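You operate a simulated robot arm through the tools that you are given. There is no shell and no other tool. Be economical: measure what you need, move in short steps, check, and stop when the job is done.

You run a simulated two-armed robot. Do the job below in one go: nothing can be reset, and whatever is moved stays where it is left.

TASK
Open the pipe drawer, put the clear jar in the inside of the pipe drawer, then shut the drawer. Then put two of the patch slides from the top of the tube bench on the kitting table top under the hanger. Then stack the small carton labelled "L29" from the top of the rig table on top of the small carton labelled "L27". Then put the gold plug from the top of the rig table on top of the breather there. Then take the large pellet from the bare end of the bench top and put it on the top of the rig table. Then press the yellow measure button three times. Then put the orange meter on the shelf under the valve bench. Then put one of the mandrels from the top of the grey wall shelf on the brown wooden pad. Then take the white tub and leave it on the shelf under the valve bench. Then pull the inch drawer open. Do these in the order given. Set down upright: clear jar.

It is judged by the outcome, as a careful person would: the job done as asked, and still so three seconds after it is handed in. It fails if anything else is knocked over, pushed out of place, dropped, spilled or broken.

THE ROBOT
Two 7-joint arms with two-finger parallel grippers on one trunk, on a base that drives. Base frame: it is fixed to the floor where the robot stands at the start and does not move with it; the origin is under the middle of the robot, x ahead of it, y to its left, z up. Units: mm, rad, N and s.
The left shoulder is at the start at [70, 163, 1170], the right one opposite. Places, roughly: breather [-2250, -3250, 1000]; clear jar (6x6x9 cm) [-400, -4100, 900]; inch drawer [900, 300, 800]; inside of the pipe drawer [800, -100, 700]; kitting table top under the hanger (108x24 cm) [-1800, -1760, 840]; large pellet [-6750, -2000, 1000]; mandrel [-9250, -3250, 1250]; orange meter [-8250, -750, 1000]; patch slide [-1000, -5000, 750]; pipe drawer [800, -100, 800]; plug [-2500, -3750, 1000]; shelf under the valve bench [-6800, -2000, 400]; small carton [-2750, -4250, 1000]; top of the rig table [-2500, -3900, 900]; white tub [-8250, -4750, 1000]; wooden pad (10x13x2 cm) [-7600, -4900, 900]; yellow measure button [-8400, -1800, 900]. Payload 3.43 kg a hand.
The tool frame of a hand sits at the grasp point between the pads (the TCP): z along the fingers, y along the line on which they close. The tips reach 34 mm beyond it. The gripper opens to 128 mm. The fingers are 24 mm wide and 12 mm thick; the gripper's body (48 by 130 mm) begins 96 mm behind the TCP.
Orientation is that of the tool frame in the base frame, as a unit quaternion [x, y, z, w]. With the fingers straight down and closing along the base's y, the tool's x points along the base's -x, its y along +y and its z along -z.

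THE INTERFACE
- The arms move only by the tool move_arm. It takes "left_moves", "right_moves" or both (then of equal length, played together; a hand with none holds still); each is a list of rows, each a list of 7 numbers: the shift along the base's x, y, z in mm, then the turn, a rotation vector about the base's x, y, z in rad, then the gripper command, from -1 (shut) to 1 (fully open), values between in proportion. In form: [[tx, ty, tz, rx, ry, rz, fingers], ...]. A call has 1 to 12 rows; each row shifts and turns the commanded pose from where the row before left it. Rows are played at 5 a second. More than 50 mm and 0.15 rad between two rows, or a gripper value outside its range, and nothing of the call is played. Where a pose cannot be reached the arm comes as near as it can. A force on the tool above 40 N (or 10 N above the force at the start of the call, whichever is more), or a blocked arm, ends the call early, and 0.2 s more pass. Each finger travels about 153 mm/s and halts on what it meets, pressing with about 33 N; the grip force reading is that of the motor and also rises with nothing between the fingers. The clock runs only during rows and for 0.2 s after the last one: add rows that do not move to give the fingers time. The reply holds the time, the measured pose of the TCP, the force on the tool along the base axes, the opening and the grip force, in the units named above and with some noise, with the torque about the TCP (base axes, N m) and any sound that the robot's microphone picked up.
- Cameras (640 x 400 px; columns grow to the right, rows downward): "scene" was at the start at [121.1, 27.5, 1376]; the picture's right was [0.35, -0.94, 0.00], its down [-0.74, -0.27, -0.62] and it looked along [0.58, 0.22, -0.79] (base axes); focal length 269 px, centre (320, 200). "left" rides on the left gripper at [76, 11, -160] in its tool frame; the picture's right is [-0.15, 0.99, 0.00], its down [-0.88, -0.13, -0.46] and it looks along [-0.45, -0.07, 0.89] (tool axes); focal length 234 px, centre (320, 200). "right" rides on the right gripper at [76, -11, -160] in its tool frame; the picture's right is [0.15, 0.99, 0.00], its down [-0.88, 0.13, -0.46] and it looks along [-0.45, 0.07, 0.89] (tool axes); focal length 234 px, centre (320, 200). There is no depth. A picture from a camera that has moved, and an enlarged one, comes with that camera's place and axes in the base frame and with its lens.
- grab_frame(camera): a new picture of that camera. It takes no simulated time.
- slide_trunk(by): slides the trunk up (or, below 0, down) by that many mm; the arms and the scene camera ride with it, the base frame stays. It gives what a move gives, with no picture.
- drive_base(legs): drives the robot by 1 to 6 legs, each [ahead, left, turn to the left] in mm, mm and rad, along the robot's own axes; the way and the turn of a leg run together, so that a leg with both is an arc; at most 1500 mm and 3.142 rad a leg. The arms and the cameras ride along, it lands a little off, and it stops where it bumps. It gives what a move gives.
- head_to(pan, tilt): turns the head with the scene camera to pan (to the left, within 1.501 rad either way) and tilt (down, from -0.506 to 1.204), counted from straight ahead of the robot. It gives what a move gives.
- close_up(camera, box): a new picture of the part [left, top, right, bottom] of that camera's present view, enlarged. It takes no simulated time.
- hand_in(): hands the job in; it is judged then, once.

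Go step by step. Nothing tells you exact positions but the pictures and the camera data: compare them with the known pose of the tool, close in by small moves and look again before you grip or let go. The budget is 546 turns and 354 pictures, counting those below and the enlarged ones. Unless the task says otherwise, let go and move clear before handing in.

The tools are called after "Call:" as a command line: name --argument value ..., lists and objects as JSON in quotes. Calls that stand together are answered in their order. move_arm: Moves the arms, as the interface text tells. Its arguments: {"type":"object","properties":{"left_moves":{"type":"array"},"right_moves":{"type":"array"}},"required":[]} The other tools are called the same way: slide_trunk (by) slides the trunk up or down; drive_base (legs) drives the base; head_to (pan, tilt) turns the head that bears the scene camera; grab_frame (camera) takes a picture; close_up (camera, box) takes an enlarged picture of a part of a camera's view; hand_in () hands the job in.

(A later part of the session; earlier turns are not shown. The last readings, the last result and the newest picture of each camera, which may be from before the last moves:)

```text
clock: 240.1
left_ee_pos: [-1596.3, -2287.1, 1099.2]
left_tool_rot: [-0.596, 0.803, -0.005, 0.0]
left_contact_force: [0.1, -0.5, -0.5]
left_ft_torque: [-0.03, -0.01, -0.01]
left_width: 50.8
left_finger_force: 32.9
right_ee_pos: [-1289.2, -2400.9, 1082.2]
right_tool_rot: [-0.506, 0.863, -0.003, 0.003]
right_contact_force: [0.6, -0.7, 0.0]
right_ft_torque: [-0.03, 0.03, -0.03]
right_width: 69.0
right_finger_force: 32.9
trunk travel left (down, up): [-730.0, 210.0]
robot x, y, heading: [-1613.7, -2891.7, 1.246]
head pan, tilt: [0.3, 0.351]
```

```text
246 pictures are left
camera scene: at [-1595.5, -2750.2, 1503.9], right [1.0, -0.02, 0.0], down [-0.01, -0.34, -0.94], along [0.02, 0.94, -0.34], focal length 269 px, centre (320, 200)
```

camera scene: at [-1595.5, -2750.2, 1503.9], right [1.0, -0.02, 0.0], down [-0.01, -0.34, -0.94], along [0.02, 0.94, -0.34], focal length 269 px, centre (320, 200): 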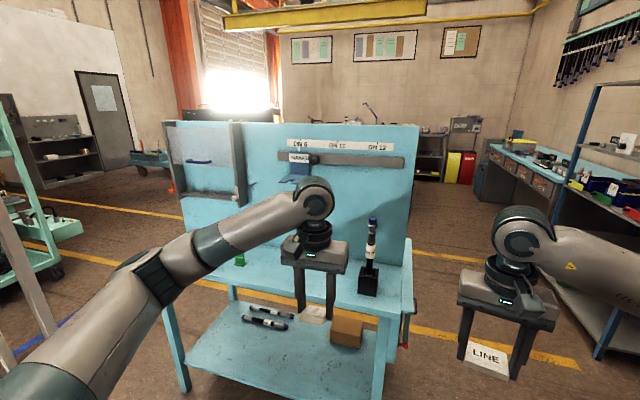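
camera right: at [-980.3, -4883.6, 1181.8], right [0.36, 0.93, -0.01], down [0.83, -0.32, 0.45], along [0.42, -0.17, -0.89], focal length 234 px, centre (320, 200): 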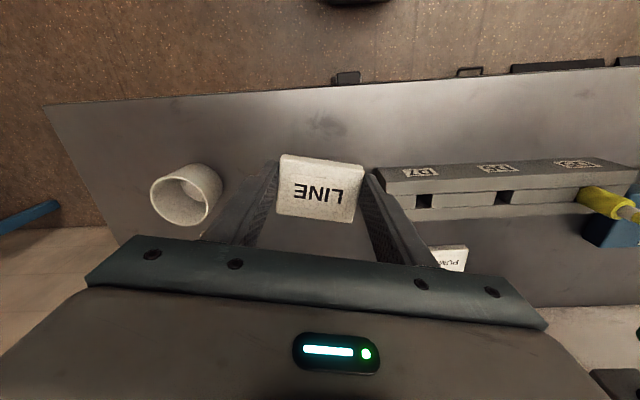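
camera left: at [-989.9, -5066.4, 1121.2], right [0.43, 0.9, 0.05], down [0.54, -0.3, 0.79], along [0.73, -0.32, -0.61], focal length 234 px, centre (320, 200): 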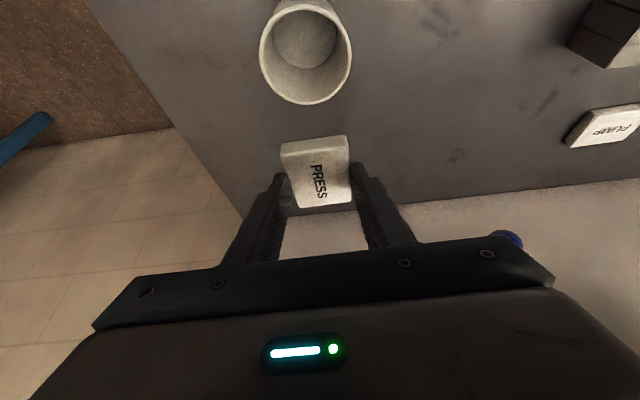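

The strip holds a green marker on the left, pens, and a screwdriver on the right. I'll move closer and look down at it.

Call:
head_to --pan 0.15 --tilt 0.6

Call:
drive_base --legs '[[150, 80, 0]]'

Call:
grab_frame --camera "scene"

Call:
grab_frame --camera "left"

Call:
grab_frame --camera "right"

```text
clock: 240.8
left_ee_pos: [-1596.9, -2286.1, 1098.0]
left_tool_rot: [-0.596, 0.803, -0.004, 0.0]
left_contact_force: [-0.2, -0.2, -1.1]
left_ft_torque: [0.0, 0.04, 0.01]
left_width: 51.1
left_finger_force: 33.1
right_ee_pos: [-1289.8, -2401.6, 1081.8]
right_tool_rot: [-0.505, 0.863, -0.004, 0.003]
right_contact_force: [0.3, -0.5, 0.6]
right_ft_torque: [0.0, -0.01, 0.01]
right_width: 68.5
right_finger_force: 32.8
trunk travel left (down, up): [-730.0, 210.0]
robot x, y, heading: [-1614.9, -2891.6, 1.246]
head pan, tilt: [0.15, 0.6]
```

```text
clock: 242.3
left_ee_pos: [-1623.7, -2120.4, 1099.8]
left_tool_rot: [-0.595, 0.804, -0.004, 0.0]
left_contact_force: [0.3, -0.2, -0.6]
left_ft_torque: [0.02, -0.02, -0.01]
left_width: 50.9
left_finger_force: 33.6
right_ee_pos: [-1317.4, -2236.0, 1081.9]
right_tool_rot: [-0.504, 0.863, -0.004, 0.002]
right_contact_force: [1.2, 0.7, -0.2]
right_ft_torque: [0.0, 0.01, -0.02]
right_width: 68.5
right_finger_force: 32.4
trunk travel left (down, up): [-730.0, 210.0]
robot x, y, heading: [-1643.3, -2729.3, 1.246]
head pan, tilt: [0.15, 0.6]
```

```text
245 pictures are left
camera scene: at [-1610.0, -2591.1, 1481.3], right [0.99, -0.17, 0.0], down [-0.1, -0.56, -0.83], along [0.14, 0.81, -0.56], focal length 269 px, centre (320, 200)
```

scene: 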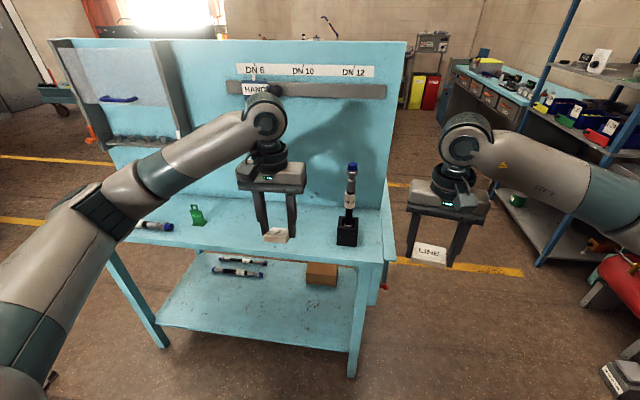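

```text
244 pictures are left
camera left: at [-1657.6, -2189.1, 1260.6], right [-0.9, 0.43, -0.01], down [0.38, 0.81, 0.45], along [0.2, 0.41, -0.89], focal length 234 px, centre (320, 200)
```

left: 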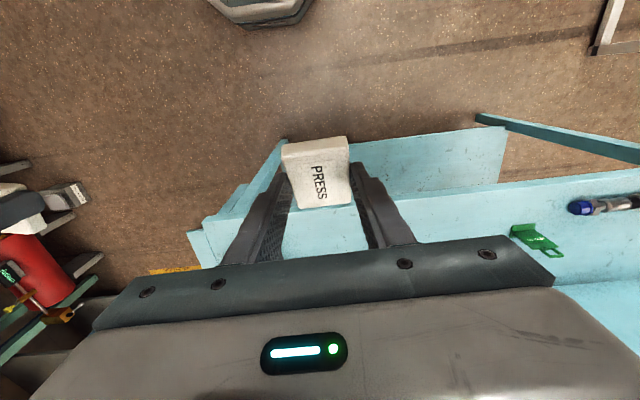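

```text
243 pictures are left
camera right: at [-1345.2, -2305.6, 1241.8], right [-0.93, 0.36, -0.01], down [0.31, 0.83, 0.45], along [0.17, 0.42, -0.89], focal length 234 px, centre (320, 200)
```

right: 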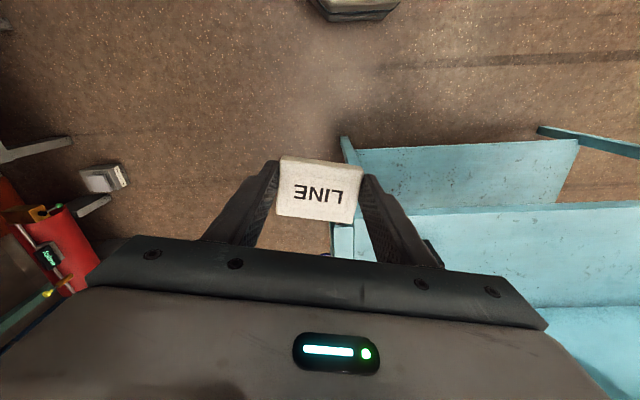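

Plan: PRESS goes left of the hanger bracket, LINE between bracket and screwdriver. Crab left 300 mm, then forward 190 mm.

Call:
drive_base --legs '[[0, 300, 0.015], [190, 0, 0]]'

Call:
grab_frame --camera "scene"

Call:
grab_frame --camera "left"

Call:
grab_frame --camera "right"

```text
clock: 245.5
left_ee_pos: [-1846.7, -1848.7, 1098.7]
left_tool_rot: [-0.6, 0.8, -0.003, 0.001]
left_contact_force: [-0.8, -0.2, -1.1]
left_ft_torque: [0.02, -0.01, 0.0]
left_width: 50.9
left_finger_force: 32.9
right_ee_pos: [-1538.1, -1960.5, 1082.3]
right_tool_rot: [-0.51, 0.86, -0.004, 0.002]
right_contact_force: [0.0, 0.4, -0.5]
right_ft_torque: [0.0, -0.01, 0.02]
right_width: 68.8
right_finger_force: 33.3
trunk travel left (down, up): [-730.0, 210.0]
robot x, y, heading: [-1854.5, -2451.6, 1.261]
head pan, tilt: [0.15, 0.6]
```

```text
242 pictures are left
camera scene: at [-1828.3, -2319.0, 1481.2], right [0.99, -0.16, 0.0], down [-0.09, -0.56, -0.83], along [0.13, 0.81, -0.56], focal length 269 px, centre (320, 200)
```

scene: 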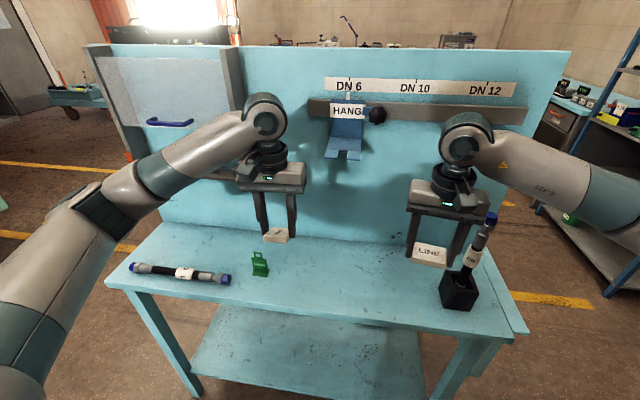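

```text
241 pictures are left
camera left: at [-1880.2, -1917.6, 1260.5], right [-0.91, 0.42, -0.01], down [0.37, 0.81, 0.45], along [0.2, 0.41, -0.89], focal length 234 px, centre (320, 200)
```

left: 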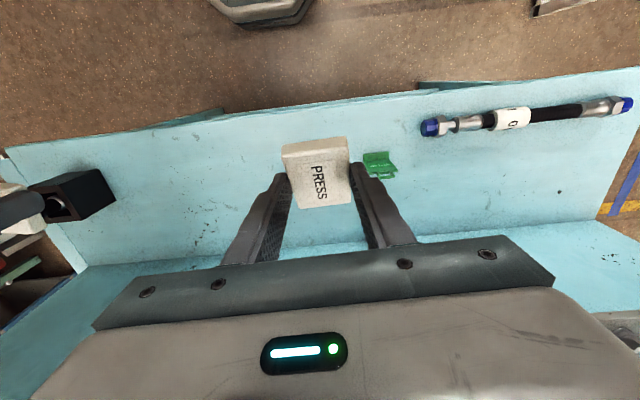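

```text
240 pictures are left
camera right: at [-1566.5, -2030.8, 1241.8], right [-0.94, 0.35, -0.01], down [0.31, 0.84, 0.45], along [0.17, 0.42, -0.89], focal length 234 px, centre (320, 200)
```

right: 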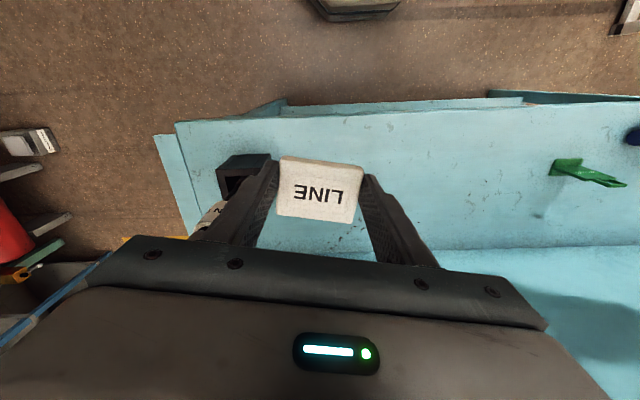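

Positions look good. I'll move both hands forward over the strip, pitch the left hand again so PRESS lies flat, and lower.

Call:
move_arm --left_moves '[[8.5, 21, 0, 0.1427, -0.0463, 0, -0.5], [8.5, 21, 0, 0.1427, -0.0463, 0, -0.5], [8.5, 21, 0, 0.1427, -0.0463, 0, -0.5], [0, 0, -40, 0, 0, 0, -0.5], [0, 0, -40, 0, 0, 0, -0.5], [0, 0, -40, 0, 0, 0, -0.5]]' --right_moves '[[2.9, 30.6, 0, 0, 0, 0, -0.4], [2.9, 30.6, 0, 0, 0, 0, -0.4], [2.9, 30.6, 0, 0, 0, 0, -0.4], [0, 0, -40, 0, 0, 0, -0.4], [0, 0, -40, 0, 0, 0, -0.4], [0, 0, -30, 0, 0, 0, -0.4]]'

Call:
grab_frame --camera "scene"

Call:
grab_frame --camera "left"

Call:
grab_frame --camera "right"

```text
clock: 246.9
left_ee_pos: [-1820.0, -1784.8, 977.5]
left_tool_rot: [-0.584, 0.781, 0.125, 0.183]
left_contact_force: [0.0, 0.1, -0.5]
left_ft_torque: [-0.04, -0.03, 0.02]
left_width: 50.8
left_finger_force: 32.7
right_ee_pos: [-1530.2, -1866.2, 972.7]
right_tool_rot: [-0.51, 0.86, -0.004, 0.003]
right_contact_force: [-0.2, 0.0, -0.1]
right_ft_torque: [-0.02, -0.02, 0.03]
right_width: 68.9
right_finger_force: 33.2
trunk travel left (down, up): [-730.0, 210.0]
robot x, y, heading: [-1858.1, -2452.2, 1.257]
head pan, tilt: [0.15, 0.6]
```

```text
239 pictures are left
camera scene: at [-1828.3, -2317.4, 1481.2], right [0.99, -0.16, 0.0], down [-0.09, -0.56, -0.82], along [0.13, 0.81, -0.57], focal length 269 px, centre (320, 200)
```

scene: 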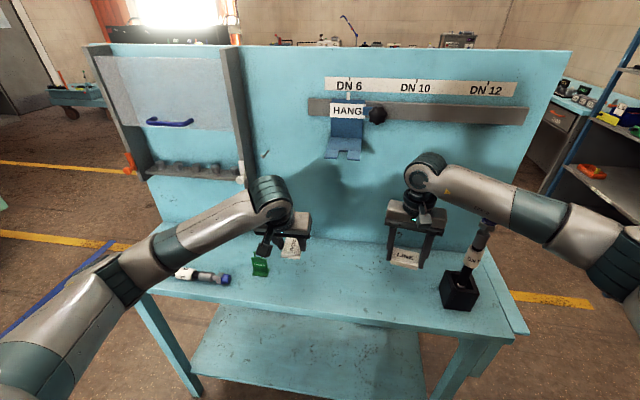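

```text
238 pictures are left
camera left: at [-1872.9, -1912.4, 1089.8], right [-0.91, 0.41, 0.04], down [0.28, 0.54, 0.79], along [0.3, 0.74, -0.61], focal length 234 px, centre (320, 200)
```

left: 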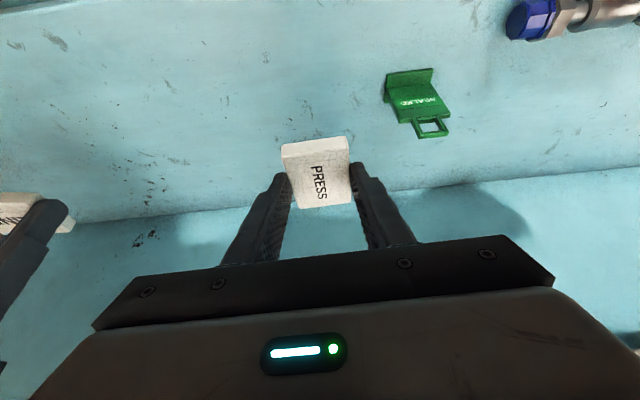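

```text
237 pictures are left
camera right: at [-1558.2, -1936.4, 1131.5], right [-0.94, 0.35, -0.01], down [0.31, 0.84, 0.45], along [0.17, 0.42, -0.89], focal length 234 px, centre (320, 200)
```

right: 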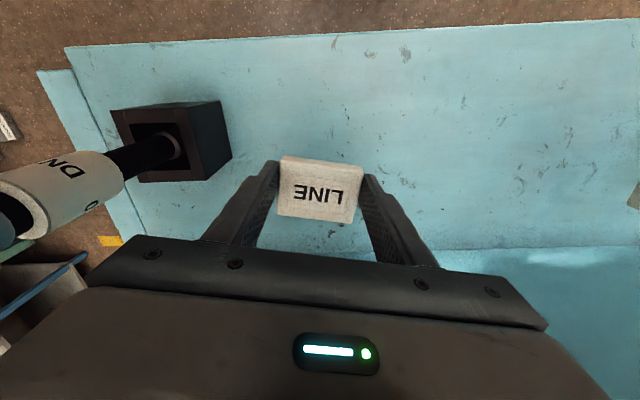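

Both slides hover over clear table. Lowering further.

Call:
move_arm --left_moves '[[0, 0, -36, 0, 0, 0, -0.5], [0, 0, -34, 0, 0, 0, -0.5]]' --right_moves '[[0, 0, -36, 0, 0, 0, -0.4], [0, 0, -30, 0, 0, 0, -0.4]]'

Call:
move_arm --left_moves '[[0, 0, -4, 0, 0, 0, -0.5], [0, 0, -4, 0, 0, 0, -0.5]]' --right_moves '[[0, 0, -4, 0, 0, 0, -0.4], [0, 0, -4, 0, 0, 0, -0.4]]'

Call:
grab_frame --camera "scene"

```text
clock: 247.5
left_ee_pos: [-1823.4, -1787.3, 911.1]
left_tool_rot: [-0.584, 0.78, 0.126, 0.185]
left_contact_force: [-0.4, -0.1, -0.4]
left_ft_torque: [0.04, -0.02, -0.04]
left_width: 50.8
left_finger_force: 33.0
right_ee_pos: [-1532.5, -1866.6, 912.3]
right_tool_rot: [-0.509, 0.861, -0.001, 0.006]
right_contact_force: [-0.5, -1.3, -0.4]
right_ft_torque: [0.02, 0.0, 0.02]
right_width: 68.9
right_finger_force: 33.2
trunk travel left (down, up): [-730.0, 210.0]
robot x, y, heading: [-1859.2, -2454.1, 1.255]
head pan, tilt: [0.15, 0.6]
```

```text
clock: 248.1
left_ee_pos: [-1825.0, -1788.9, 904.7]
left_tool_rot: [-0.585, 0.78, 0.126, 0.185]
left_contact_force: [-0.1, 0.1, 0.4]
left_ft_torque: [-0.01, -0.02, 0.01]
left_width: 50.8
left_finger_force: 33.1
right_ee_pos: [-1531.7, -1868.9, 908.7]
right_tool_rot: [-0.511, 0.86, 0.0, 0.01]
right_contact_force: [-0.2, 0.2, -0.4]
right_ft_torque: [-0.01, -0.05, 0.01]
right_width: 68.9
right_finger_force: 33.0
trunk travel left (down, up): [-730.0, 210.0]
robot x, y, heading: [-1859.2, -2449.2, 1.261]
head pan, tilt: [0.15, 0.6]
```

```text
236 pictures are left
camera scene: at [-1834.3, -2325.2, 1482.6], right [0.99, -0.16, 0.0], down [-0.09, -0.55, -0.83], along [0.13, 0.82, -0.56], focal length 269 px, centre (320, 200)
```

scene: 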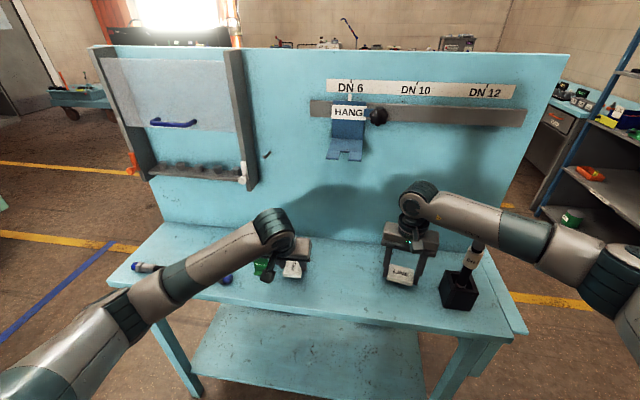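

The robot seems to be pushed: the forearms may be touching the hose or the screwdriver. Raise both hands at once and inspect.

Call:
move_arm --left_moves '[[0, 0, 20, 0, 0, 0, -0.5], [0, 0, 30, 0, 0, 0, -0.5], [0, 0, 30, 0, 0, 0, -0.5]]' --right_moves '[[0, 0, 20, 0, 0, 0, -0.4], [0, 0, 30, 0, 0, 0, -0.4], [0, 0, 30, 0, 0, 0, -0.4]]'

Call:
grab_frame --camera "scene"

Call:
grab_frame --camera "right"

Call:
grab_frame --camera "left"

```text
clock: 248.9
left_ee_pos: [-1821.1, -1787.0, 982.5]
left_tool_rot: [-0.584, 0.781, 0.125, 0.182]
left_contact_force: [-0.1, 0.2, 0.3]
left_ft_torque: [-0.02, 0.0, 0.01]
left_width: 50.6
left_finger_force: 33.1
right_ee_pos: [-1530.0, -1869.0, 977.5]
right_tool_rot: [-0.51, 0.86, -0.005, 0.002]
right_contact_force: [-0.3, -0.6, 0.1]
right_ft_torque: [0.02, -0.01, -0.05]
right_width: 68.8
right_finger_force: 33.7
trunk travel left (down, up): [-730.0, 210.0]
robot x, y, heading: [-1860.2, -2455.9, 1.262]
head pan, tilt: [0.15, 0.6]
```

```text
235 pictures are left
camera scene: at [-1828.4, -2319.0, 1480.9], right [0.99, -0.16, 0.0], down [-0.09, -0.56, -0.83], along [0.13, 0.81, -0.56], focal length 269 px, centre (320, 200)
```

scene: 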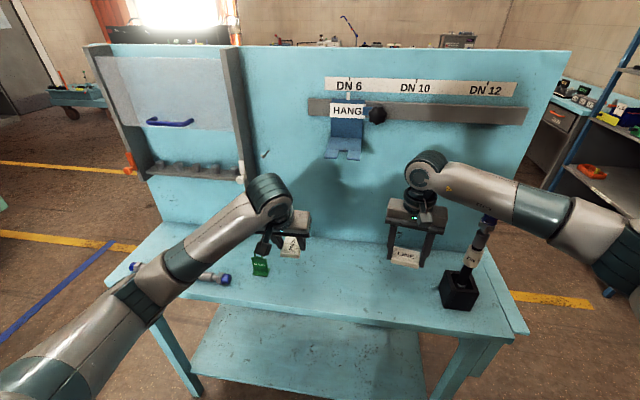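

```text
234 pictures are left
camera right: at [-1558.4, -1938.1, 1137.0], right [-0.94, 0.35, -0.01], down [0.31, 0.84, 0.45], along [0.17, 0.42, -0.89], focal length 234 px, centre (320, 200)
```

right: 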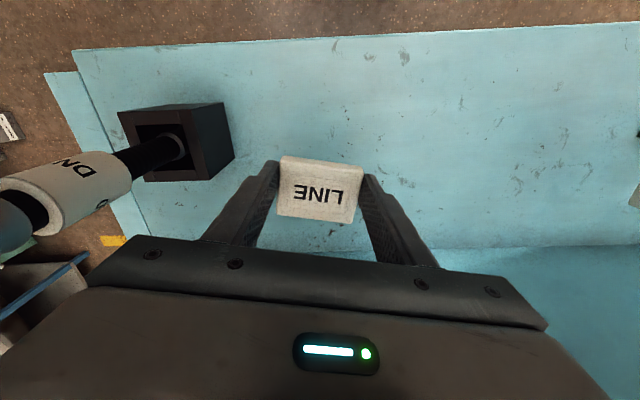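

```text
233 pictures are left
camera left: at [-1874.7, -1914.3, 1094.3], right [-0.91, 0.41, 0.05], down [0.28, 0.54, 0.79], along [0.3, 0.74, -0.61], focal length 234 px, centre (320, 200)
```

left: 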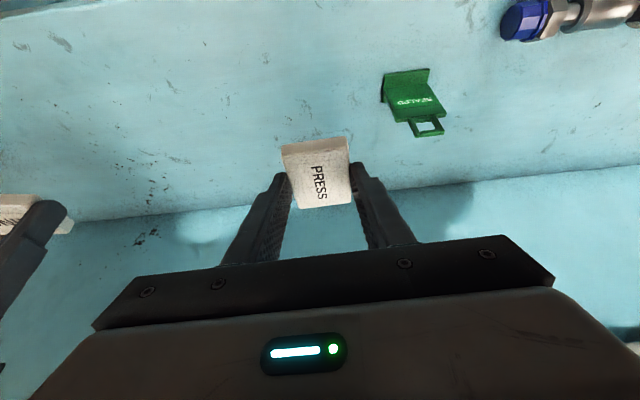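

The right forearm hangs right over the standing tool. Raising the trunk will make the forearms slope upward from the wrists; I'll do that and lower the hands again.

Call:
slide_trunk --by 200

Call:
move_arm --left_moves '[[0, 0, -45, 0, 0, 0, -0.5], [0, 0, -45, 0, 0, 0, -0.5], [0, 0, -45, 0, 0, 0, -0.5], [0, 0, -45, 0, 0, 0, -0.5]]' --right_moves '[[-5, 1, -45, 0, 0, 0, -0.4], [-5, 1, -45, 0, 0, 0, -0.4], [-5, 1, -45, 0, 0, 0, -0.4], [-5, 1, -45, 0, 0, 0, -0.4]]'

Call:
grab_frame --camera "scene"

```text
clock: 251.0
left_ee_pos: [-1821.3, -1787.0, 1180.3]
left_tool_rot: [-0.584, 0.781, 0.124, 0.182]
left_contact_force: [-0.1, -0.4, 0.8]
left_ft_torque: [-0.02, -0.05, -0.01]
left_width: 50.8
left_finger_force: 33.0
right_ee_pos: [-1530.4, -1867.1, 1177.2]
right_tool_rot: [-0.51, 0.86, -0.004, 0.003]
right_contact_force: [-0.5, 0.1, -0.7]
right_ft_torque: [0.02, -0.02, 0.02]
right_width: 68.5
right_finger_force: 32.9
trunk travel left (down, up): [-930.0, 10.0]
robot x, y, heading: [-1854.9, -2455.2, 1.256]
head pan, tilt: [0.15, 0.6]
```

```text
clock: 252.0
left_ee_pos: [-1822.8, -1786.6, 998.2]
left_tool_rot: [-0.583, 0.781, 0.125, 0.184]
left_contact_force: [0.2, -0.2, -0.7]
left_ft_torque: [-0.04, -0.02, 0.03]
left_width: 50.7
left_finger_force: 32.8
right_ee_pos: [-1550.9, -1864.4, 996.7]
right_tool_rot: [-0.51, 0.86, -0.004, 0.001]
right_contact_force: [0.7, 0.5, -0.7]
right_ft_torque: [-0.02, 0.02, -0.01]
right_width: 68.9
right_finger_force: 32.8
trunk travel left (down, up): [-930.0, 10.0]
robot x, y, heading: [-1858.8, -2458.6, 1.261]
head pan, tilt: [0.15, 0.6]
```

```text
232 pictures are left
camera scene: at [-1828.0, -2317.1, 1681.2], right [0.99, -0.16, 0.0], down [-0.09, -0.56, -0.82], along [0.13, 0.81, -0.57], focal length 269 px, centre (320, 200)
```

scene: 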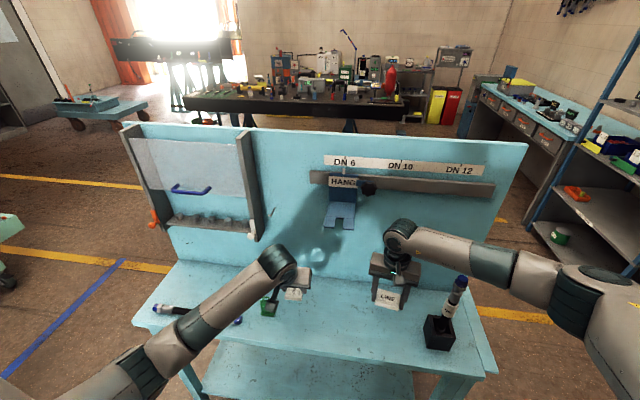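

The standing tool is now clear. Lower the right hand alone and place LINE.

Call:
move_arm --right_moves '[[0, 0, -40, 0, 0, 0, -0.4], [0, 0, -35, 0, 0, 0, -0.4], [0, 0, -12, 0, 0, 0, -0.4], [0, 0, -5, 0, 0, 0, -0.4]]'

Call:
grab_frame --camera "scene"

Call:
grab_frame --camera "right"

```text
clock: 253.0
left_ee_pos: [-1822.8, -1786.6, 998.7]
left_tool_rot: [-0.584, 0.781, 0.126, 0.182]
left_contact_force: [-1.0, 0.2, 0.6]
left_ft_torque: [-0.03, -0.03, 0.02]
left_width: 50.9
left_finger_force: 32.6
right_ee_pos: [-1550.3, -1865.0, 904.0]
right_tool_rot: [-0.51, 0.86, -0.004, 0.003]
right_contact_force: [1.1, 0.7, -0.2]
right_ft_torque: [-0.01, 0.03, -0.01]
right_width: 69.2
right_finger_force: 32.9
trunk travel left (down, up): [-930.0, 10.0]
robot x, y, heading: [-1857.3, -2456.3, 1.261]
head pan, tilt: [0.15, 0.6]
```

```text
231 pictures are left
camera scene: at [-1827.9, -2318.2, 1681.1], right [0.99, -0.16, 0.0], down [-0.09, -0.56, -0.82], along [0.13, 0.81, -0.57], focal length 269 px, centre (320, 200)
```

scene: 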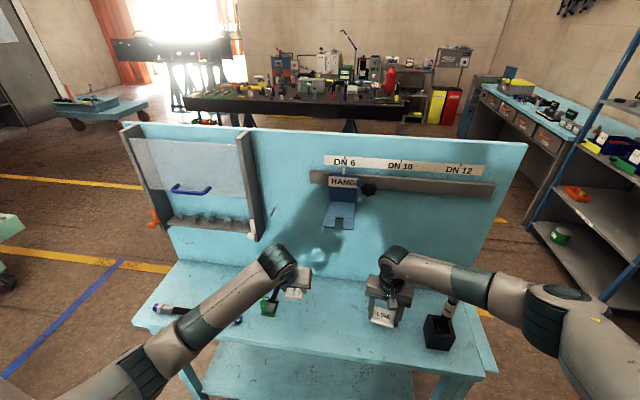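

```text
230 pictures are left
camera right: at [-1579.1, -1934.2, 1064.0], right [-0.94, 0.35, -0.01], down [0.31, 0.84, 0.45], along [0.17, 0.42, -0.89], focal length 234 px, centre (320, 200)
```

right: 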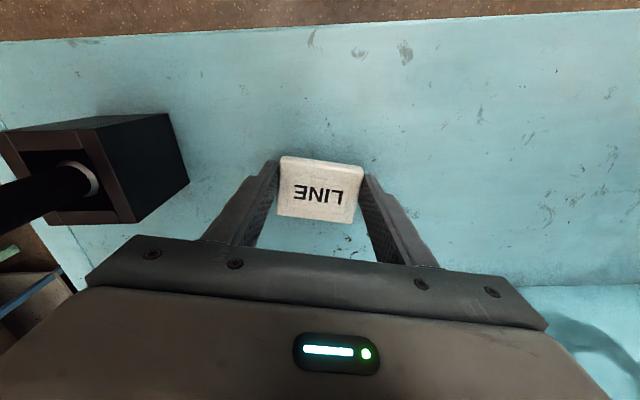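

Zoom on the forearm and the standing tool before the last millimetres.

Call:
close_up --camera "scene" --box '[350, 230, 510, 370]'

```text
2.86 times, centred on (430, 300) of scene
camera zoom: at [-1827.9, -2318.2, 1681.1], right [0.99, -0.16, 0.0], down [-0.09, -0.56, -0.82], along [0.13, 0.81, -0.57], focal length 770 px, centre (6, -86)
```

zoom: 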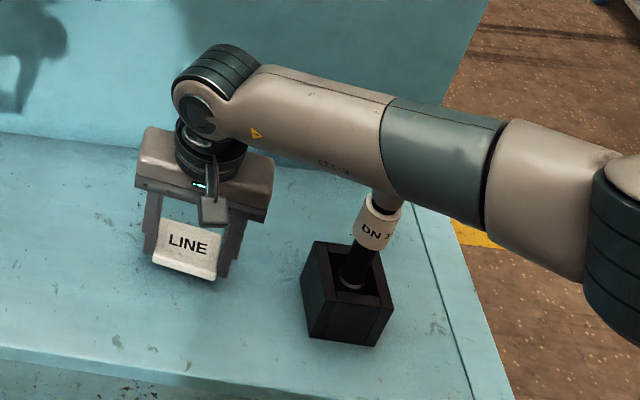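

The tool's top (z≈1126) would touch the right forearm. Instead I'll set PRESS nearer the right with the left hand, then place LINE further left. First raise the right hand and crab right.

Call:
move_arm --right_moves '[[0, 0, 45, 0, 0, 0, -0.4], [0, 0, 45, 0, 0, 0, -0.4], [0, 0, 45, 0, 0, 0, -0.4], [0, 0, 45, 0, 0, 0, -0.4], [0, 0, 45, 0, 0, 0, -0.4]]'

Call:
drive_base --legs '[[0, -225, 0]]'

Call:
grab_frame --camera "scene"

Call:
grab_frame --camera "left"

```text
clock: 254.2
left_ee_pos: [-1823.1, -1787.3, 999.6]
left_tool_rot: [-0.584, 0.781, 0.124, 0.182]
left_contact_force: [0.7, -0.2, -0.5]
left_ft_torque: [-0.01, 0.01, -0.02]
left_width: 51.0
left_finger_force: 33.3
right_ee_pos: [-1549.2, -1863.0, 1132.8]
right_tool_rot: [-0.509, 0.861, -0.003, 0.002]
right_contact_force: [-0.5, 0.4, -0.1]
right_ft_torque: [-0.01, 0.01, 0.02]
right_width: 68.8
right_finger_force: 33.0
trunk travel left (down, up): [-930.0, 10.0]
robot x, y, heading: [-1859.0, -2454.8, 1.256]
head pan, tilt: [0.15, 0.6]
```

```text
clock: 255.9
left_ee_pos: [-1613.7, -1854.4, 998.1]
left_tool_rot: [-0.585, 0.78, 0.125, 0.183]
left_contact_force: [-0.5, -0.9, -0.3]
left_ft_torque: [-0.02, -0.05, -0.02]
left_width: 50.7
left_finger_force: 32.6
right_ee_pos: [-1340.5, -1930.0, 1133.4]
right_tool_rot: [-0.511, 0.86, -0.004, 0.002]
right_contact_force: [-0.8, 0.0, 0.4]
right_ft_torque: [-0.03, -0.02, -0.04]
right_width: 68.7
right_finger_force: 32.4
trunk travel left (down, up): [-930.0, 10.0]
robot x, y, heading: [-1643.5, -2524.3, 1.26]
head pan, tilt: [0.15, 0.6]
```

```text
228 pictures are left
camera scene: at [-1618.7, -2385.4, 1681.1], right [0.99, -0.16, 0.0], down [-0.09, -0.56, -0.82], along [0.13, 0.81, -0.57], focal length 269 px, centre (320, 200)
```

scene: 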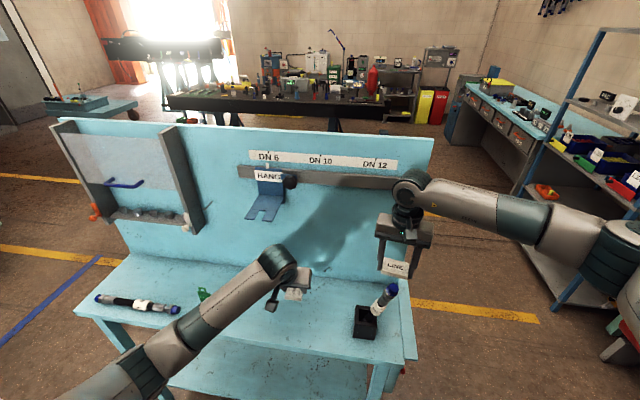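

```text
227 pictures are left
camera left: at [-1666.2, -1982.1, 1111.1], right [-0.91, 0.41, 0.04], down [0.28, 0.54, 0.79], along [0.3, 0.74, -0.61], focal length 234 px, centre (320, 200)
```

left: 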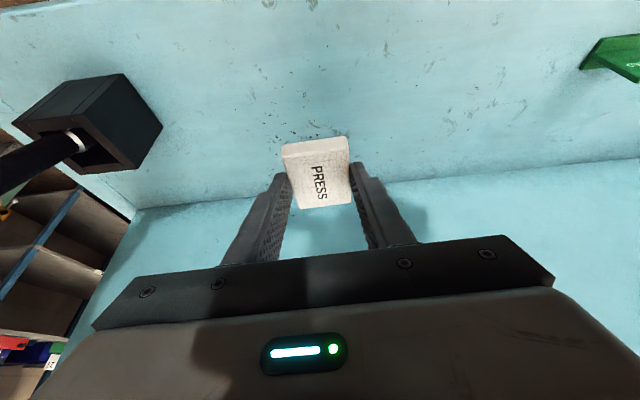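

Clear spot beneath PRESS. Lower it.

Call:
move_arm --left_moves '[[0, 0, -40, 0, 0, 0, -0.5], [0, 0, -40, 0, 0, 0, -0.5], [0, 0, -13, 0, 0, 0, -0.5]]'

Call:
move_arm --left_moves '[[0, 0, -4, 0, 0, 0, -0.5], [0, 0, -3, 0, 0, 0, -0.5]]'

Call:
grab_frame --camera "scene"

```text
clock: 256.7
left_ee_pos: [-1609.8, -1855.2, 906.1]
left_tool_rot: [-0.585, 0.78, 0.126, 0.181]
left_contact_force: [0.3, 0.5, -0.4]
left_ft_torque: [-0.02, 0.01, 0.05]
left_width: 51.0
left_finger_force: 32.8
right_ee_pos: [-1337.4, -1931.4, 1132.6]
right_tool_rot: [-0.511, 0.86, -0.004, 0.003]
right_contact_force: [0.0, -0.3, -0.9]
right_ft_torque: [0.02, 0.0, 0.0]
right_width: 68.7
right_finger_force: 33.2
trunk travel left (down, up): [-930.0, 10.0]
robot x, y, heading: [-1647.4, -2523.3, 1.261]
head pan, tilt: [0.15, 0.6]
```

```text
clock: 257.3
left_ee_pos: [-1610.7, -1856.6, 898.6]
left_tool_rot: [-0.584, 0.781, 0.125, 0.182]
left_contact_force: [0.8, -0.2, -0.1]
left_ft_torque: [0.01, 0.0, -0.01]
left_width: 50.9
left_finger_force: 33.0
right_ee_pos: [-1337.3, -1931.1, 1133.1]
right_tool_rot: [-0.511, 0.86, -0.004, 0.002]
right_contact_force: [0.9, 0.4, -1.2]
right_ft_torque: [-0.01, 0.05, 0.01]
right_width: 68.8
right_finger_force: 33.4
trunk travel left (down, up): [-930.0, 10.0]
robot x, y, heading: [-1644.7, -2525.6, 1.26]
head pan, tilt: [0.15, 0.6]
```

```text
226 pictures are left
camera scene: at [-1615.3, -2386.5, 1681.1], right [0.99, -0.16, 0.0], down [-0.09, -0.56, -0.82], along [0.13, 0.81, -0.57], focal length 269 px, centre (320, 200)
```

scene: 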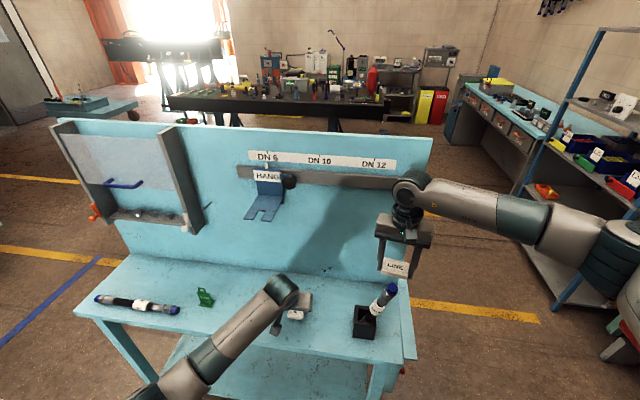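

Continue down in 3 mm steps to find contact.

Call:
move_arm --left_moves '[[0, 0, -3, 0, 0, 0, -0.5], [0, 0, -3, 0, 0, 0, -0.5]]'

Call:
move_arm --left_moves '[[0, 0, -3, 0, 0, 0, -0.5], [0, 0, -3, 0, 0, 0, -0.5]]'

Call:
move_arm --left_moves '[[0, 0, -3, 0, 0, 0, -0.5], [0, 0, -3, 0, 0, 0, -0.5]]'

Call:
grab_frame --camera "left"

```text
clock: 257.9
left_ee_pos: [-1612.6, -1854.5, 892.6]
left_tool_rot: [-0.585, 0.78, 0.125, 0.183]
left_contact_force: [0.9, -0.2, -0.5]
left_ft_torque: [-0.02, 0.02, 0.01]
left_width: 50.9
left_finger_force: 32.8
right_ee_pos: [-1337.0, -1931.4, 1132.4]
right_tool_rot: [-0.511, 0.86, -0.004, 0.002]
right_contact_force: [-0.4, 0.1, 0.1]
right_ft_torque: [-0.01, 0.02, -0.01]
right_width: 68.9
right_finger_force: 33.6
trunk travel left (down, up): [-930.0, 10.0]
robot x, y, heading: [-1648.4, -2522.5, 1.256]
head pan, tilt: [0.15, 0.6]
```

```text
clock: 258.5
left_ee_pos: [-1612.4, -1856.0, 888.3]
left_tool_rot: [-0.585, 0.781, 0.126, 0.182]
left_contact_force: [0.1, -0.3, 0.5]
left_ft_torque: [-0.03, 0.02, -0.01]
left_width: 50.8
left_finger_force: 32.9
right_ee_pos: [-1336.8, -1930.2, 1131.5]
right_tool_rot: [-0.51, 0.86, -0.004, 0.002]
right_contact_force: [-0.1, -1.0, -0.8]
right_ft_torque: [-0.02, -0.02, -0.05]
right_width: 68.7
right_finger_force: 33.4
trunk travel left (down, up): [-930.0, 10.0]
robot x, y, heading: [-1648.0, -2524.4, 1.262]
head pan, tilt: [0.15, 0.6]
```

```text
clock: 259.1
left_ee_pos: [-1612.3, -1853.8, 885.9]
left_tool_rot: [-0.585, 0.779, 0.129, 0.186]
left_contact_force: [-2.8, -1.5, 31.1]
left_ft_torque: [-0.18, 0.67, 0.16]
left_width: 50.9
left_finger_force: 33.5
right_ee_pos: [-1338.9, -1935.8, 1134.2]
right_tool_rot: [-0.51, 0.86, -0.003, 0.004]
right_contact_force: [-0.3, 0.2, -0.5]
right_ft_torque: [0.02, 0.0, 0.01]
right_width: 68.5
right_finger_force: 32.6
trunk travel left (down, up): [-930.0, 10.0]
robot x, y, heading: [-1648.0, -2526.7, 1.262]
head pan, tilt: [0.15, 0.6]
```

```text
225 pictures are left
camera left: at [-1664.5, -1983.2, 997.5], right [-0.91, 0.41, 0.05], down [0.28, 0.53, 0.8], along [0.3, 0.74, -0.6], focal length 234 px, centre (320, 200)
```

left: 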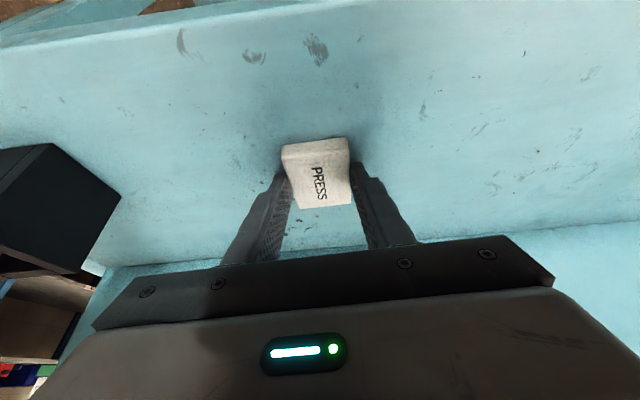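

Contact at the table top. Release and rise.

Call:
move_arm --left_moves '[[0, 0, 2, 0, 0, 0, -0.1], [0, 0, 0, 0, 0, 0, 0.1], [0, 0, 0, 0, 0, 0, 0.1], [0, 0, 20, 0, 0, 0, 0.1], [0, 0, 40, 0, 0, 0, 0.1], [0, 0, 40, 0, 0, 0, 0.1], [0, 0, 40, 0, 0, 0, 0.1]]'

Call:
grab_frame --camera "left"

```text
clock: 260.7
left_ee_pos: [-1612.9, -1853.6, 1023.5]
left_tool_rot: [-0.586, 0.78, 0.124, 0.181]
left_contact_force: [0.8, 0.7, -0.5]
left_ft_torque: [-0.02, 0.01, 0.03]
left_width: 70.5
left_finger_force: 0.0
right_ee_pos: [-1337.2, -1930.6, 1133.1]
right_tool_rot: [-0.51, 0.86, -0.003, 0.003]
right_contact_force: [-0.4, 0.6, -1.0]
right_ft_torque: [0.01, -0.01, 0.03]
right_width: 68.5
right_finger_force: 32.8
trunk travel left (down, up): [-930.0, 10.0]
robot x, y, heading: [-1646.6, -2522.4, 1.261]
head pan, tilt: [0.15, 0.6]
```

```text
224 pictures are left
camera left: at [-1665.2, -1981.3, 1136.5], right [-0.91, 0.41, 0.04], down [0.28, 0.54, 0.79], along [0.3, 0.73, -0.61], focal length 234 px, centre (320, 200)
```

left: 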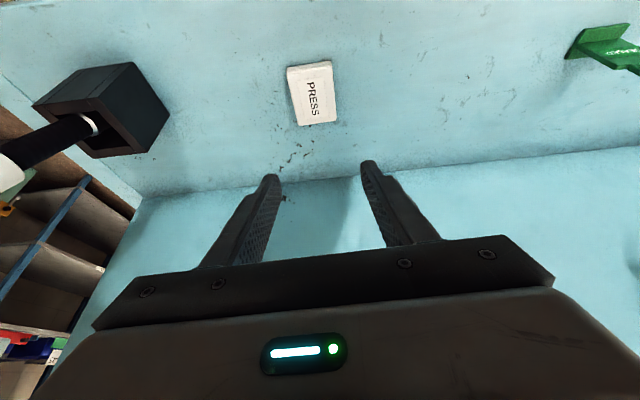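

PRESS lies flat on the strip. Now raise and retract for clearance, back off, crab left 485 mm, and come forward again for LINE.

Call:
move_arm --left_moves '[[-15, -40, 30, 0, 0, 0, 0], [-15, -40, 30, 0, 0, 0, 0], [-15, -40, 30, 0, 0, 0, 0]]' --right_moves '[[0, 0, 25, 0, 0, 0, -0.4], [0, 0, 25, 0, 0, 0, -0.4], [0, 0, 15, 0, 0, 0, -0.4]]'

Call:
drive_base --legs '[[-170, 0, 0], [0, 485, 0]]'

Call:
grab_frame --camera "scene"

```text
refused: row 1 steps farther than a row can; nothing moved
```

```text
clock: 264.6
left_ee_pos: [-2115.2, -1867.6, 1024.4]
left_tool_rot: [-0.582, 0.782, 0.125, 0.182]
left_contact_force: [0.6, 0.6, -0.1]
left_ft_torque: [0.01, -0.01, 0.03]
left_width: 70.4
left_finger_force: 0.0
right_ee_pos: [-1841.1, -1944.7, 1131.8]
right_tool_rot: [-0.509, 0.861, -0.004, 0.003]
right_contact_force: [-0.6, 0.7, 0.0]
right_ft_torque: [0.03, 0.05, 0.0]
right_width: 38.7
right_finger_force: 0.1
trunk travel left (down, up): [-930.0, 10.0]
robot x, y, heading: [-2152.0, -2532.6, 1.255]
head pan, tilt: [0.15, 0.6]
```

```text
223 pictures are left
camera scene: at [-2121.3, -2399.1, 1681.1], right [0.99, -0.16, 0.0], down [-0.09, -0.56, -0.82], along [0.13, 0.81, -0.57], focal length 269 px, centre (320, 200)
```

scene: 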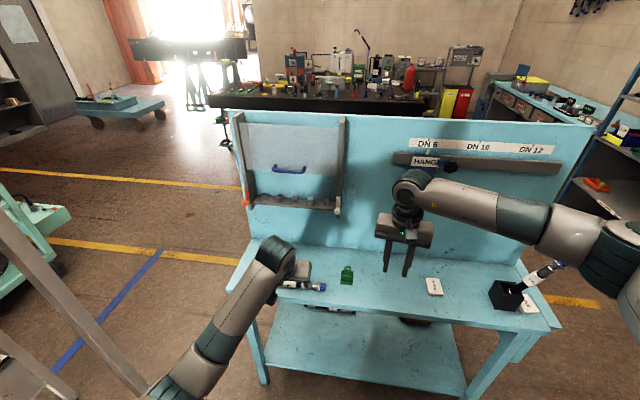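

My arm move was refused for size and the slide got knocked from the right hand; it now lies beside the black block. I'll inspect closely.

Call:
close_up --camera "scene" --box '[400, 220, 600, 345]'

```text
3.20 times, centred on (500, 282) of scene
camera zoom: at [-2121.3, -2399.1, 1681.1], right [0.99, -0.16, 0.0], down [-0.09, -0.56, -0.82], along [0.13, 0.81, -0.57], focal length 862 px, centre (-256, -64)
```

zoom: 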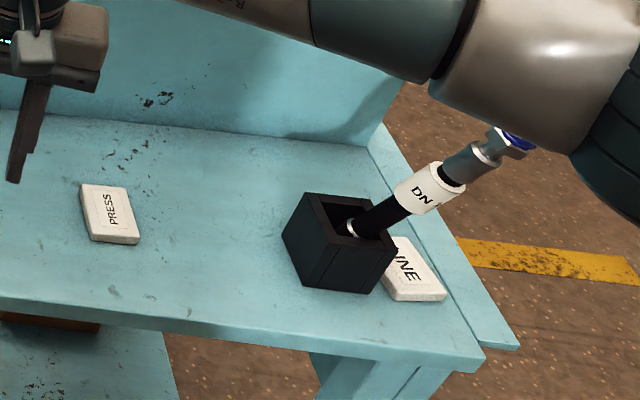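

LINE lies flat on the strip next to the block, which seems unmoved. I'll raise and retract the arms, then take a closer look from another angle.

Call:
move_arm --left_moves '[[-10, -25, 35, 0, 0, 0, 0], [-10, -25, 35, 0, 0, 0, 0], [-10, -25, 35, 0, 0, 0, 0]]' --right_moves '[[0, 0, 30, 0, 0, 0, -0.4], [-5, -10, 30, 0, 0, 0, -0.4], [-5, -10, 20, 0, 0, 0, -0.4]]'

Call:
drive_base --legs '[[-250, 0, 0]]'

Call:
grab_frame --camera "scene"

```text
clock: 265.4
left_ee_pos: [-2148.5, -1942.6, 1127.9]
left_tool_rot: [-0.583, 0.782, 0.124, 0.183]
left_contact_force: [-0.6, -0.3, 0.3]
left_ft_torque: [0.06, -0.04, 0.01]
left_width: 64.1
left_finger_force: 0.1
right_ee_pos: [-1855.1, -1963.1, 1213.4]
right_tool_rot: [-0.508, 0.861, -0.005, 0.003]
right_contact_force: [-0.7, 0.8, -0.1]
right_ft_torque: [-0.04, -0.04, -0.03]
right_width: 38.2
right_finger_force: 0.0
trunk travel left (down, up): [-930.0, 10.0]
robot x, y, heading: [-2150.1, -2535.0, 1.255]
head pan, tilt: [0.15, 0.6]
```

```text
clock: 267.3
left_ee_pos: [-2221.8, -2182.0, 1127.9]
left_tool_rot: [-0.581, 0.784, 0.124, 0.183]
left_contact_force: [-0.4, -0.9, -0.7]
left_ft_torque: [0.0, 0.0, 0.03]
left_width: 63.8
left_finger_force: 0.2
right_ee_pos: [-1926.7, -2206.5, 1211.9]
right_tool_rot: [-0.505, 0.863, -0.005, 0.002]
right_contact_force: [0.3, 1.2, 0.3]
right_ft_torque: [-0.05, -0.01, 0.01]
right_width: 38.2
right_finger_force: 0.1
trunk travel left (down, up): [-930.0, 10.0]
robot x, y, heading: [-2233.1, -2774.0, 1.25]
head pan, tilt: [0.15, 0.6]
```

```text
221 pictures are left
camera scene: at [-2200.8, -2637.6, 1680.8], right [0.99, -0.17, 0.0], down [-0.1, -0.56, -0.82], along [0.14, 0.81, -0.57], focal length 269 px, centre (320, 200)
```

scene: 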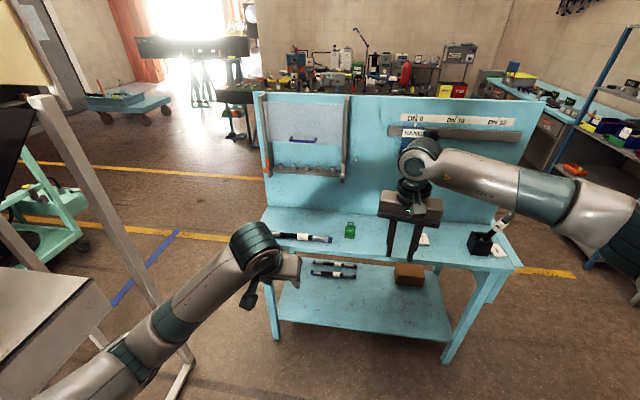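

Now crab right away from the stand and look at LINE again.

Call:
drive_base --legs '[[0, -700, 0]]'

Call:
close_up --camera "scene" --box '[220, 180, 420, 320]'

```text
clock: 271.1
left_ee_pos: [-1567.4, -2397.1, 1128.3]
left_tool_rot: [-0.59, 0.776, 0.126, 0.182]
left_contact_force: [0.1, -0.4, -0.4]
left_ft_torque: [-0.01, -0.05, 0.01]
left_width: 63.9
left_finger_force: 0.0
right_ee_pos: [-1274.6, -2410.7, 1212.9]
right_tool_rot: [-0.517, 0.856, -0.004, 0.003]
right_contact_force: [0.2, 0.6, -0.3]
right_ft_torque: [-0.01, -0.03, 0.04]
right_width: 38.5
right_finger_force: 0.1
trunk travel left (down, up): [-930.0, 10.0]
robot x, y, heading: [-1563.6, -2989.7, 1.278]
head pan, tilt: [0.15, 0.6]
```

```text
2.86 times, centred on (320, 250) of scene
camera zoom: at [-1536.6, -2851.1, 1681.1], right [0.99, -0.14, 0.0], down [-0.08, -0.56, -0.82], along [0.12, 0.82, -0.57], focal length 770 px, centre (320, 57)
```

zoom: 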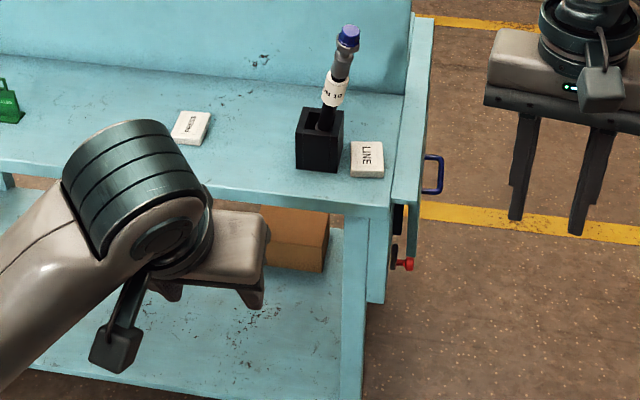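

LINE is flat but at the very edge of the top, and the standing assembly now leans about 13° in its block from a brush. I'll fix both carefully: first straighten the assembly by gently closing around its top. Positioning the base.

Call:
drive_base --legs '[[0, 285, -0.02], [330, 0, 0]]'

Call:
grab_frame --camera "scene"

Call:
grab_frame --camera "right"

```text
clock: 274.9
left_ee_pos: [-1730.4, -1993.0, 1130.4]
left_tool_rot: [-0.585, 0.78, 0.126, 0.183]
left_contact_force: [0.7, -0.6, -0.3]
left_ft_torque: [0.01, -0.02, 0.0]
left_width: 63.6
left_finger_force: 0.1
right_ee_pos: [-1436.2, -2013.8, 1214.6]
right_tool_rot: [-0.511, 0.86, -0.004, 0.003]
right_contact_force: [-0.4, 0.0, -0.3]
right_ft_torque: [0.01, 0.03, -0.02]
right_width: 38.2
right_finger_force: 0.0
trunk travel left (down, up): [-930.0, 10.0]
robot x, y, heading: [-1737.4, -2583.3, 1.26]
head pan, tilt: [0.15, 0.6]
```

```text
219 pictures are left
camera scene: at [-1705.2, -2449.5, 1681.4], right [0.99, -0.16, 0.0], down [-0.09, -0.56, -0.83], along [0.13, 0.82, -0.56], focal length 269 px, centre (320, 200)
```

scene: 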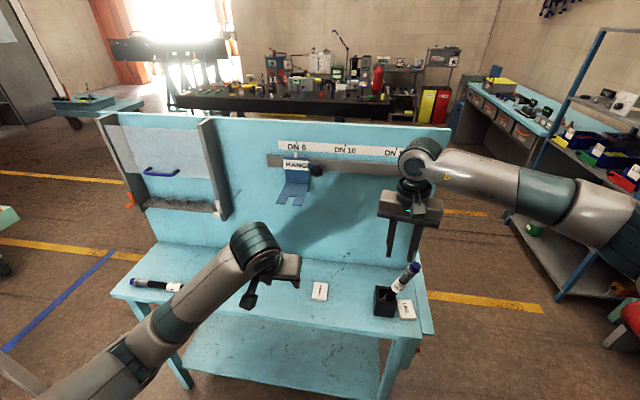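

```text
218 pictures are left
camera right: at [-1464.6, -2083.9, 1373.3], right [-0.94, 0.35, -0.01], down [0.3, 0.84, 0.46], along [0.17, 0.42, -0.89], focal length 234 px, centre (320, 200)
```

right: 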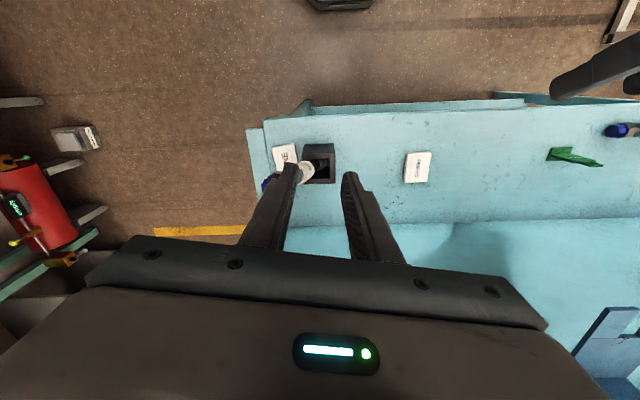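

The assembly's top leans right and toward me (top ≈(-1367, -1997, 1115), block ≈(-1400, -1942)). I'll come over its top with open fingers.

Call:
move_arm --right_moves '[[22, 8, -10, 0, 0, 0, 0.3], [22, 8, -10, 0, 0, 0, 0.3], [20, 9, -10, 0, 0, 0, 0.3]]'

Call:
grab_frame --camera "right"

Call:
close_up --camera "scene" --box '[340, 120, 480, 340]'

```text
clock: 275.7
left_ee_pos: [-1729.9, -1990.4, 1127.5]
left_tool_rot: [-0.584, 0.781, 0.125, 0.182]
left_contact_force: [0.3, -0.2, -0.3]
left_ft_torque: [0.02, -0.01, 0.0]
left_width: 63.9
left_finger_force: 0.1
right_ee_pos: [-1371.2, -1985.1, 1183.1]
right_tool_rot: [-0.511, 0.86, -0.004, 0.001]
right_contact_force: [0.1, -0.5, 0.0]
right_ft_torque: [0.0, 0.01, 0.0]
right_width: 83.2
right_finger_force: 0.1
trunk travel left (down, up): [-930.0, 10.0]
robot x, y, heading: [-1735.6, -2579.9, 1.268]
head pan, tilt: [0.15, 0.6]
```

```text
217 pictures are left
camera right: at [-1399.2, -2055.9, 1342.8], right [-0.94, 0.35, -0.01], down [0.3, 0.84, 0.45], along [0.16, 0.42, -0.89], focal length 234 px, centre (320, 200)
```

right: 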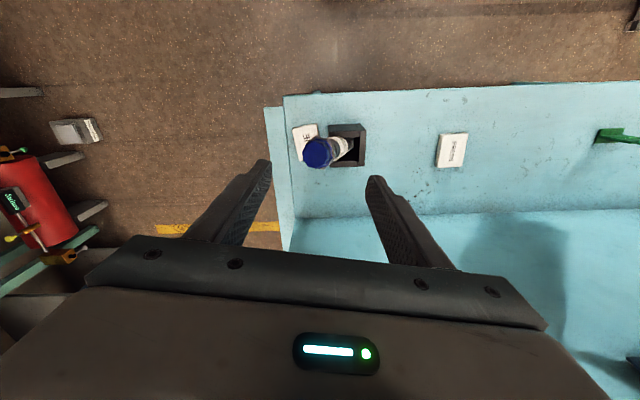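

```text
1.82 times, centred on (410, 230) of scene
camera zoom: at [-1704.0, -2445.6, 1681.0], right [0.99, -0.16, 0.0], down [-0.09, -0.56, -0.82], along [0.13, 0.81, -0.57], focal length 490 px, centre (156, 146)
```

zoom: 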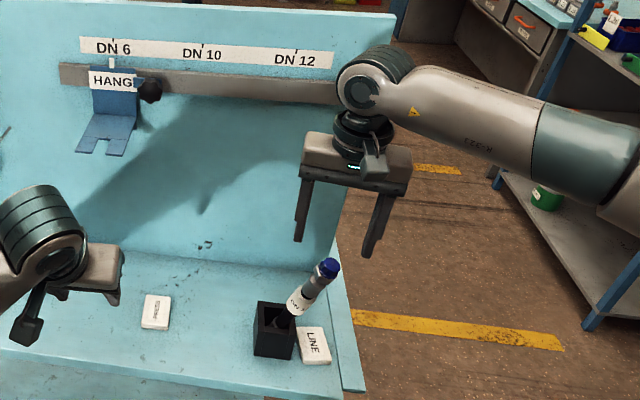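

Cap at about (-1376, -2001, 1125). Descend around it.

Call:
move_arm --right_moves '[[-5, -4, -20, 0, 0, 0, 0.3], [-4, -3, -25, 0, 0, 0, 0.3], [0, 0, -25, 0, 0, 0, 0.3], [0, 0, -20, 0, 0, 0, 0.3]]'

Call:
grab_frame --camera "right"

```text
clock: 276.7
left_ee_pos: [-1728.5, -1991.3, 1128.6]
left_tool_rot: [-0.584, 0.781, 0.125, 0.183]
left_contact_force: [-0.2, -0.1, 0.1]
left_ft_torque: [-0.02, 0.01, -0.02]
left_width: 64.0
left_finger_force: 0.1
right_ee_pos: [-1384.1, -1995.3, 1091.5]
right_tool_rot: [-0.511, 0.86, -0.004, 0.002]
right_contact_force: [-0.3, -0.2, 0.7]
right_ft_torque: [-0.01, -0.03, 0.01]
right_width: 83.2
right_finger_force: 0.0
trunk travel left (down, up): [-930.0, 10.0]
robot x, y, heading: [-1735.2, -2583.0, 1.261]
head pan, tilt: [0.15, 0.6]
```

```text
215 pictures are left
camera right: at [-1410.8, -2065.0, 1251.6], right [-0.94, 0.35, -0.01], down [0.3, 0.84, 0.45], along [0.16, 0.42, -0.89], focal length 234 px, centre (320, 200)
```

right: 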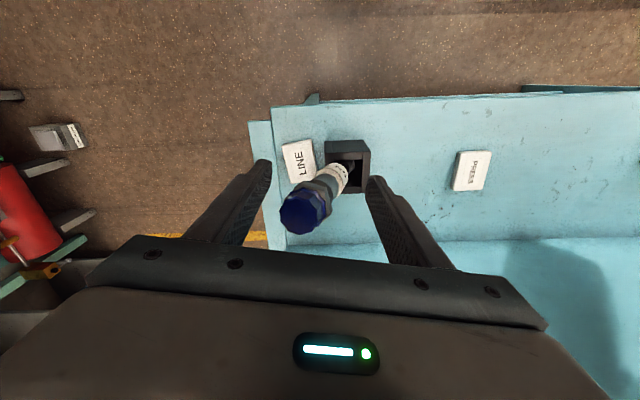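

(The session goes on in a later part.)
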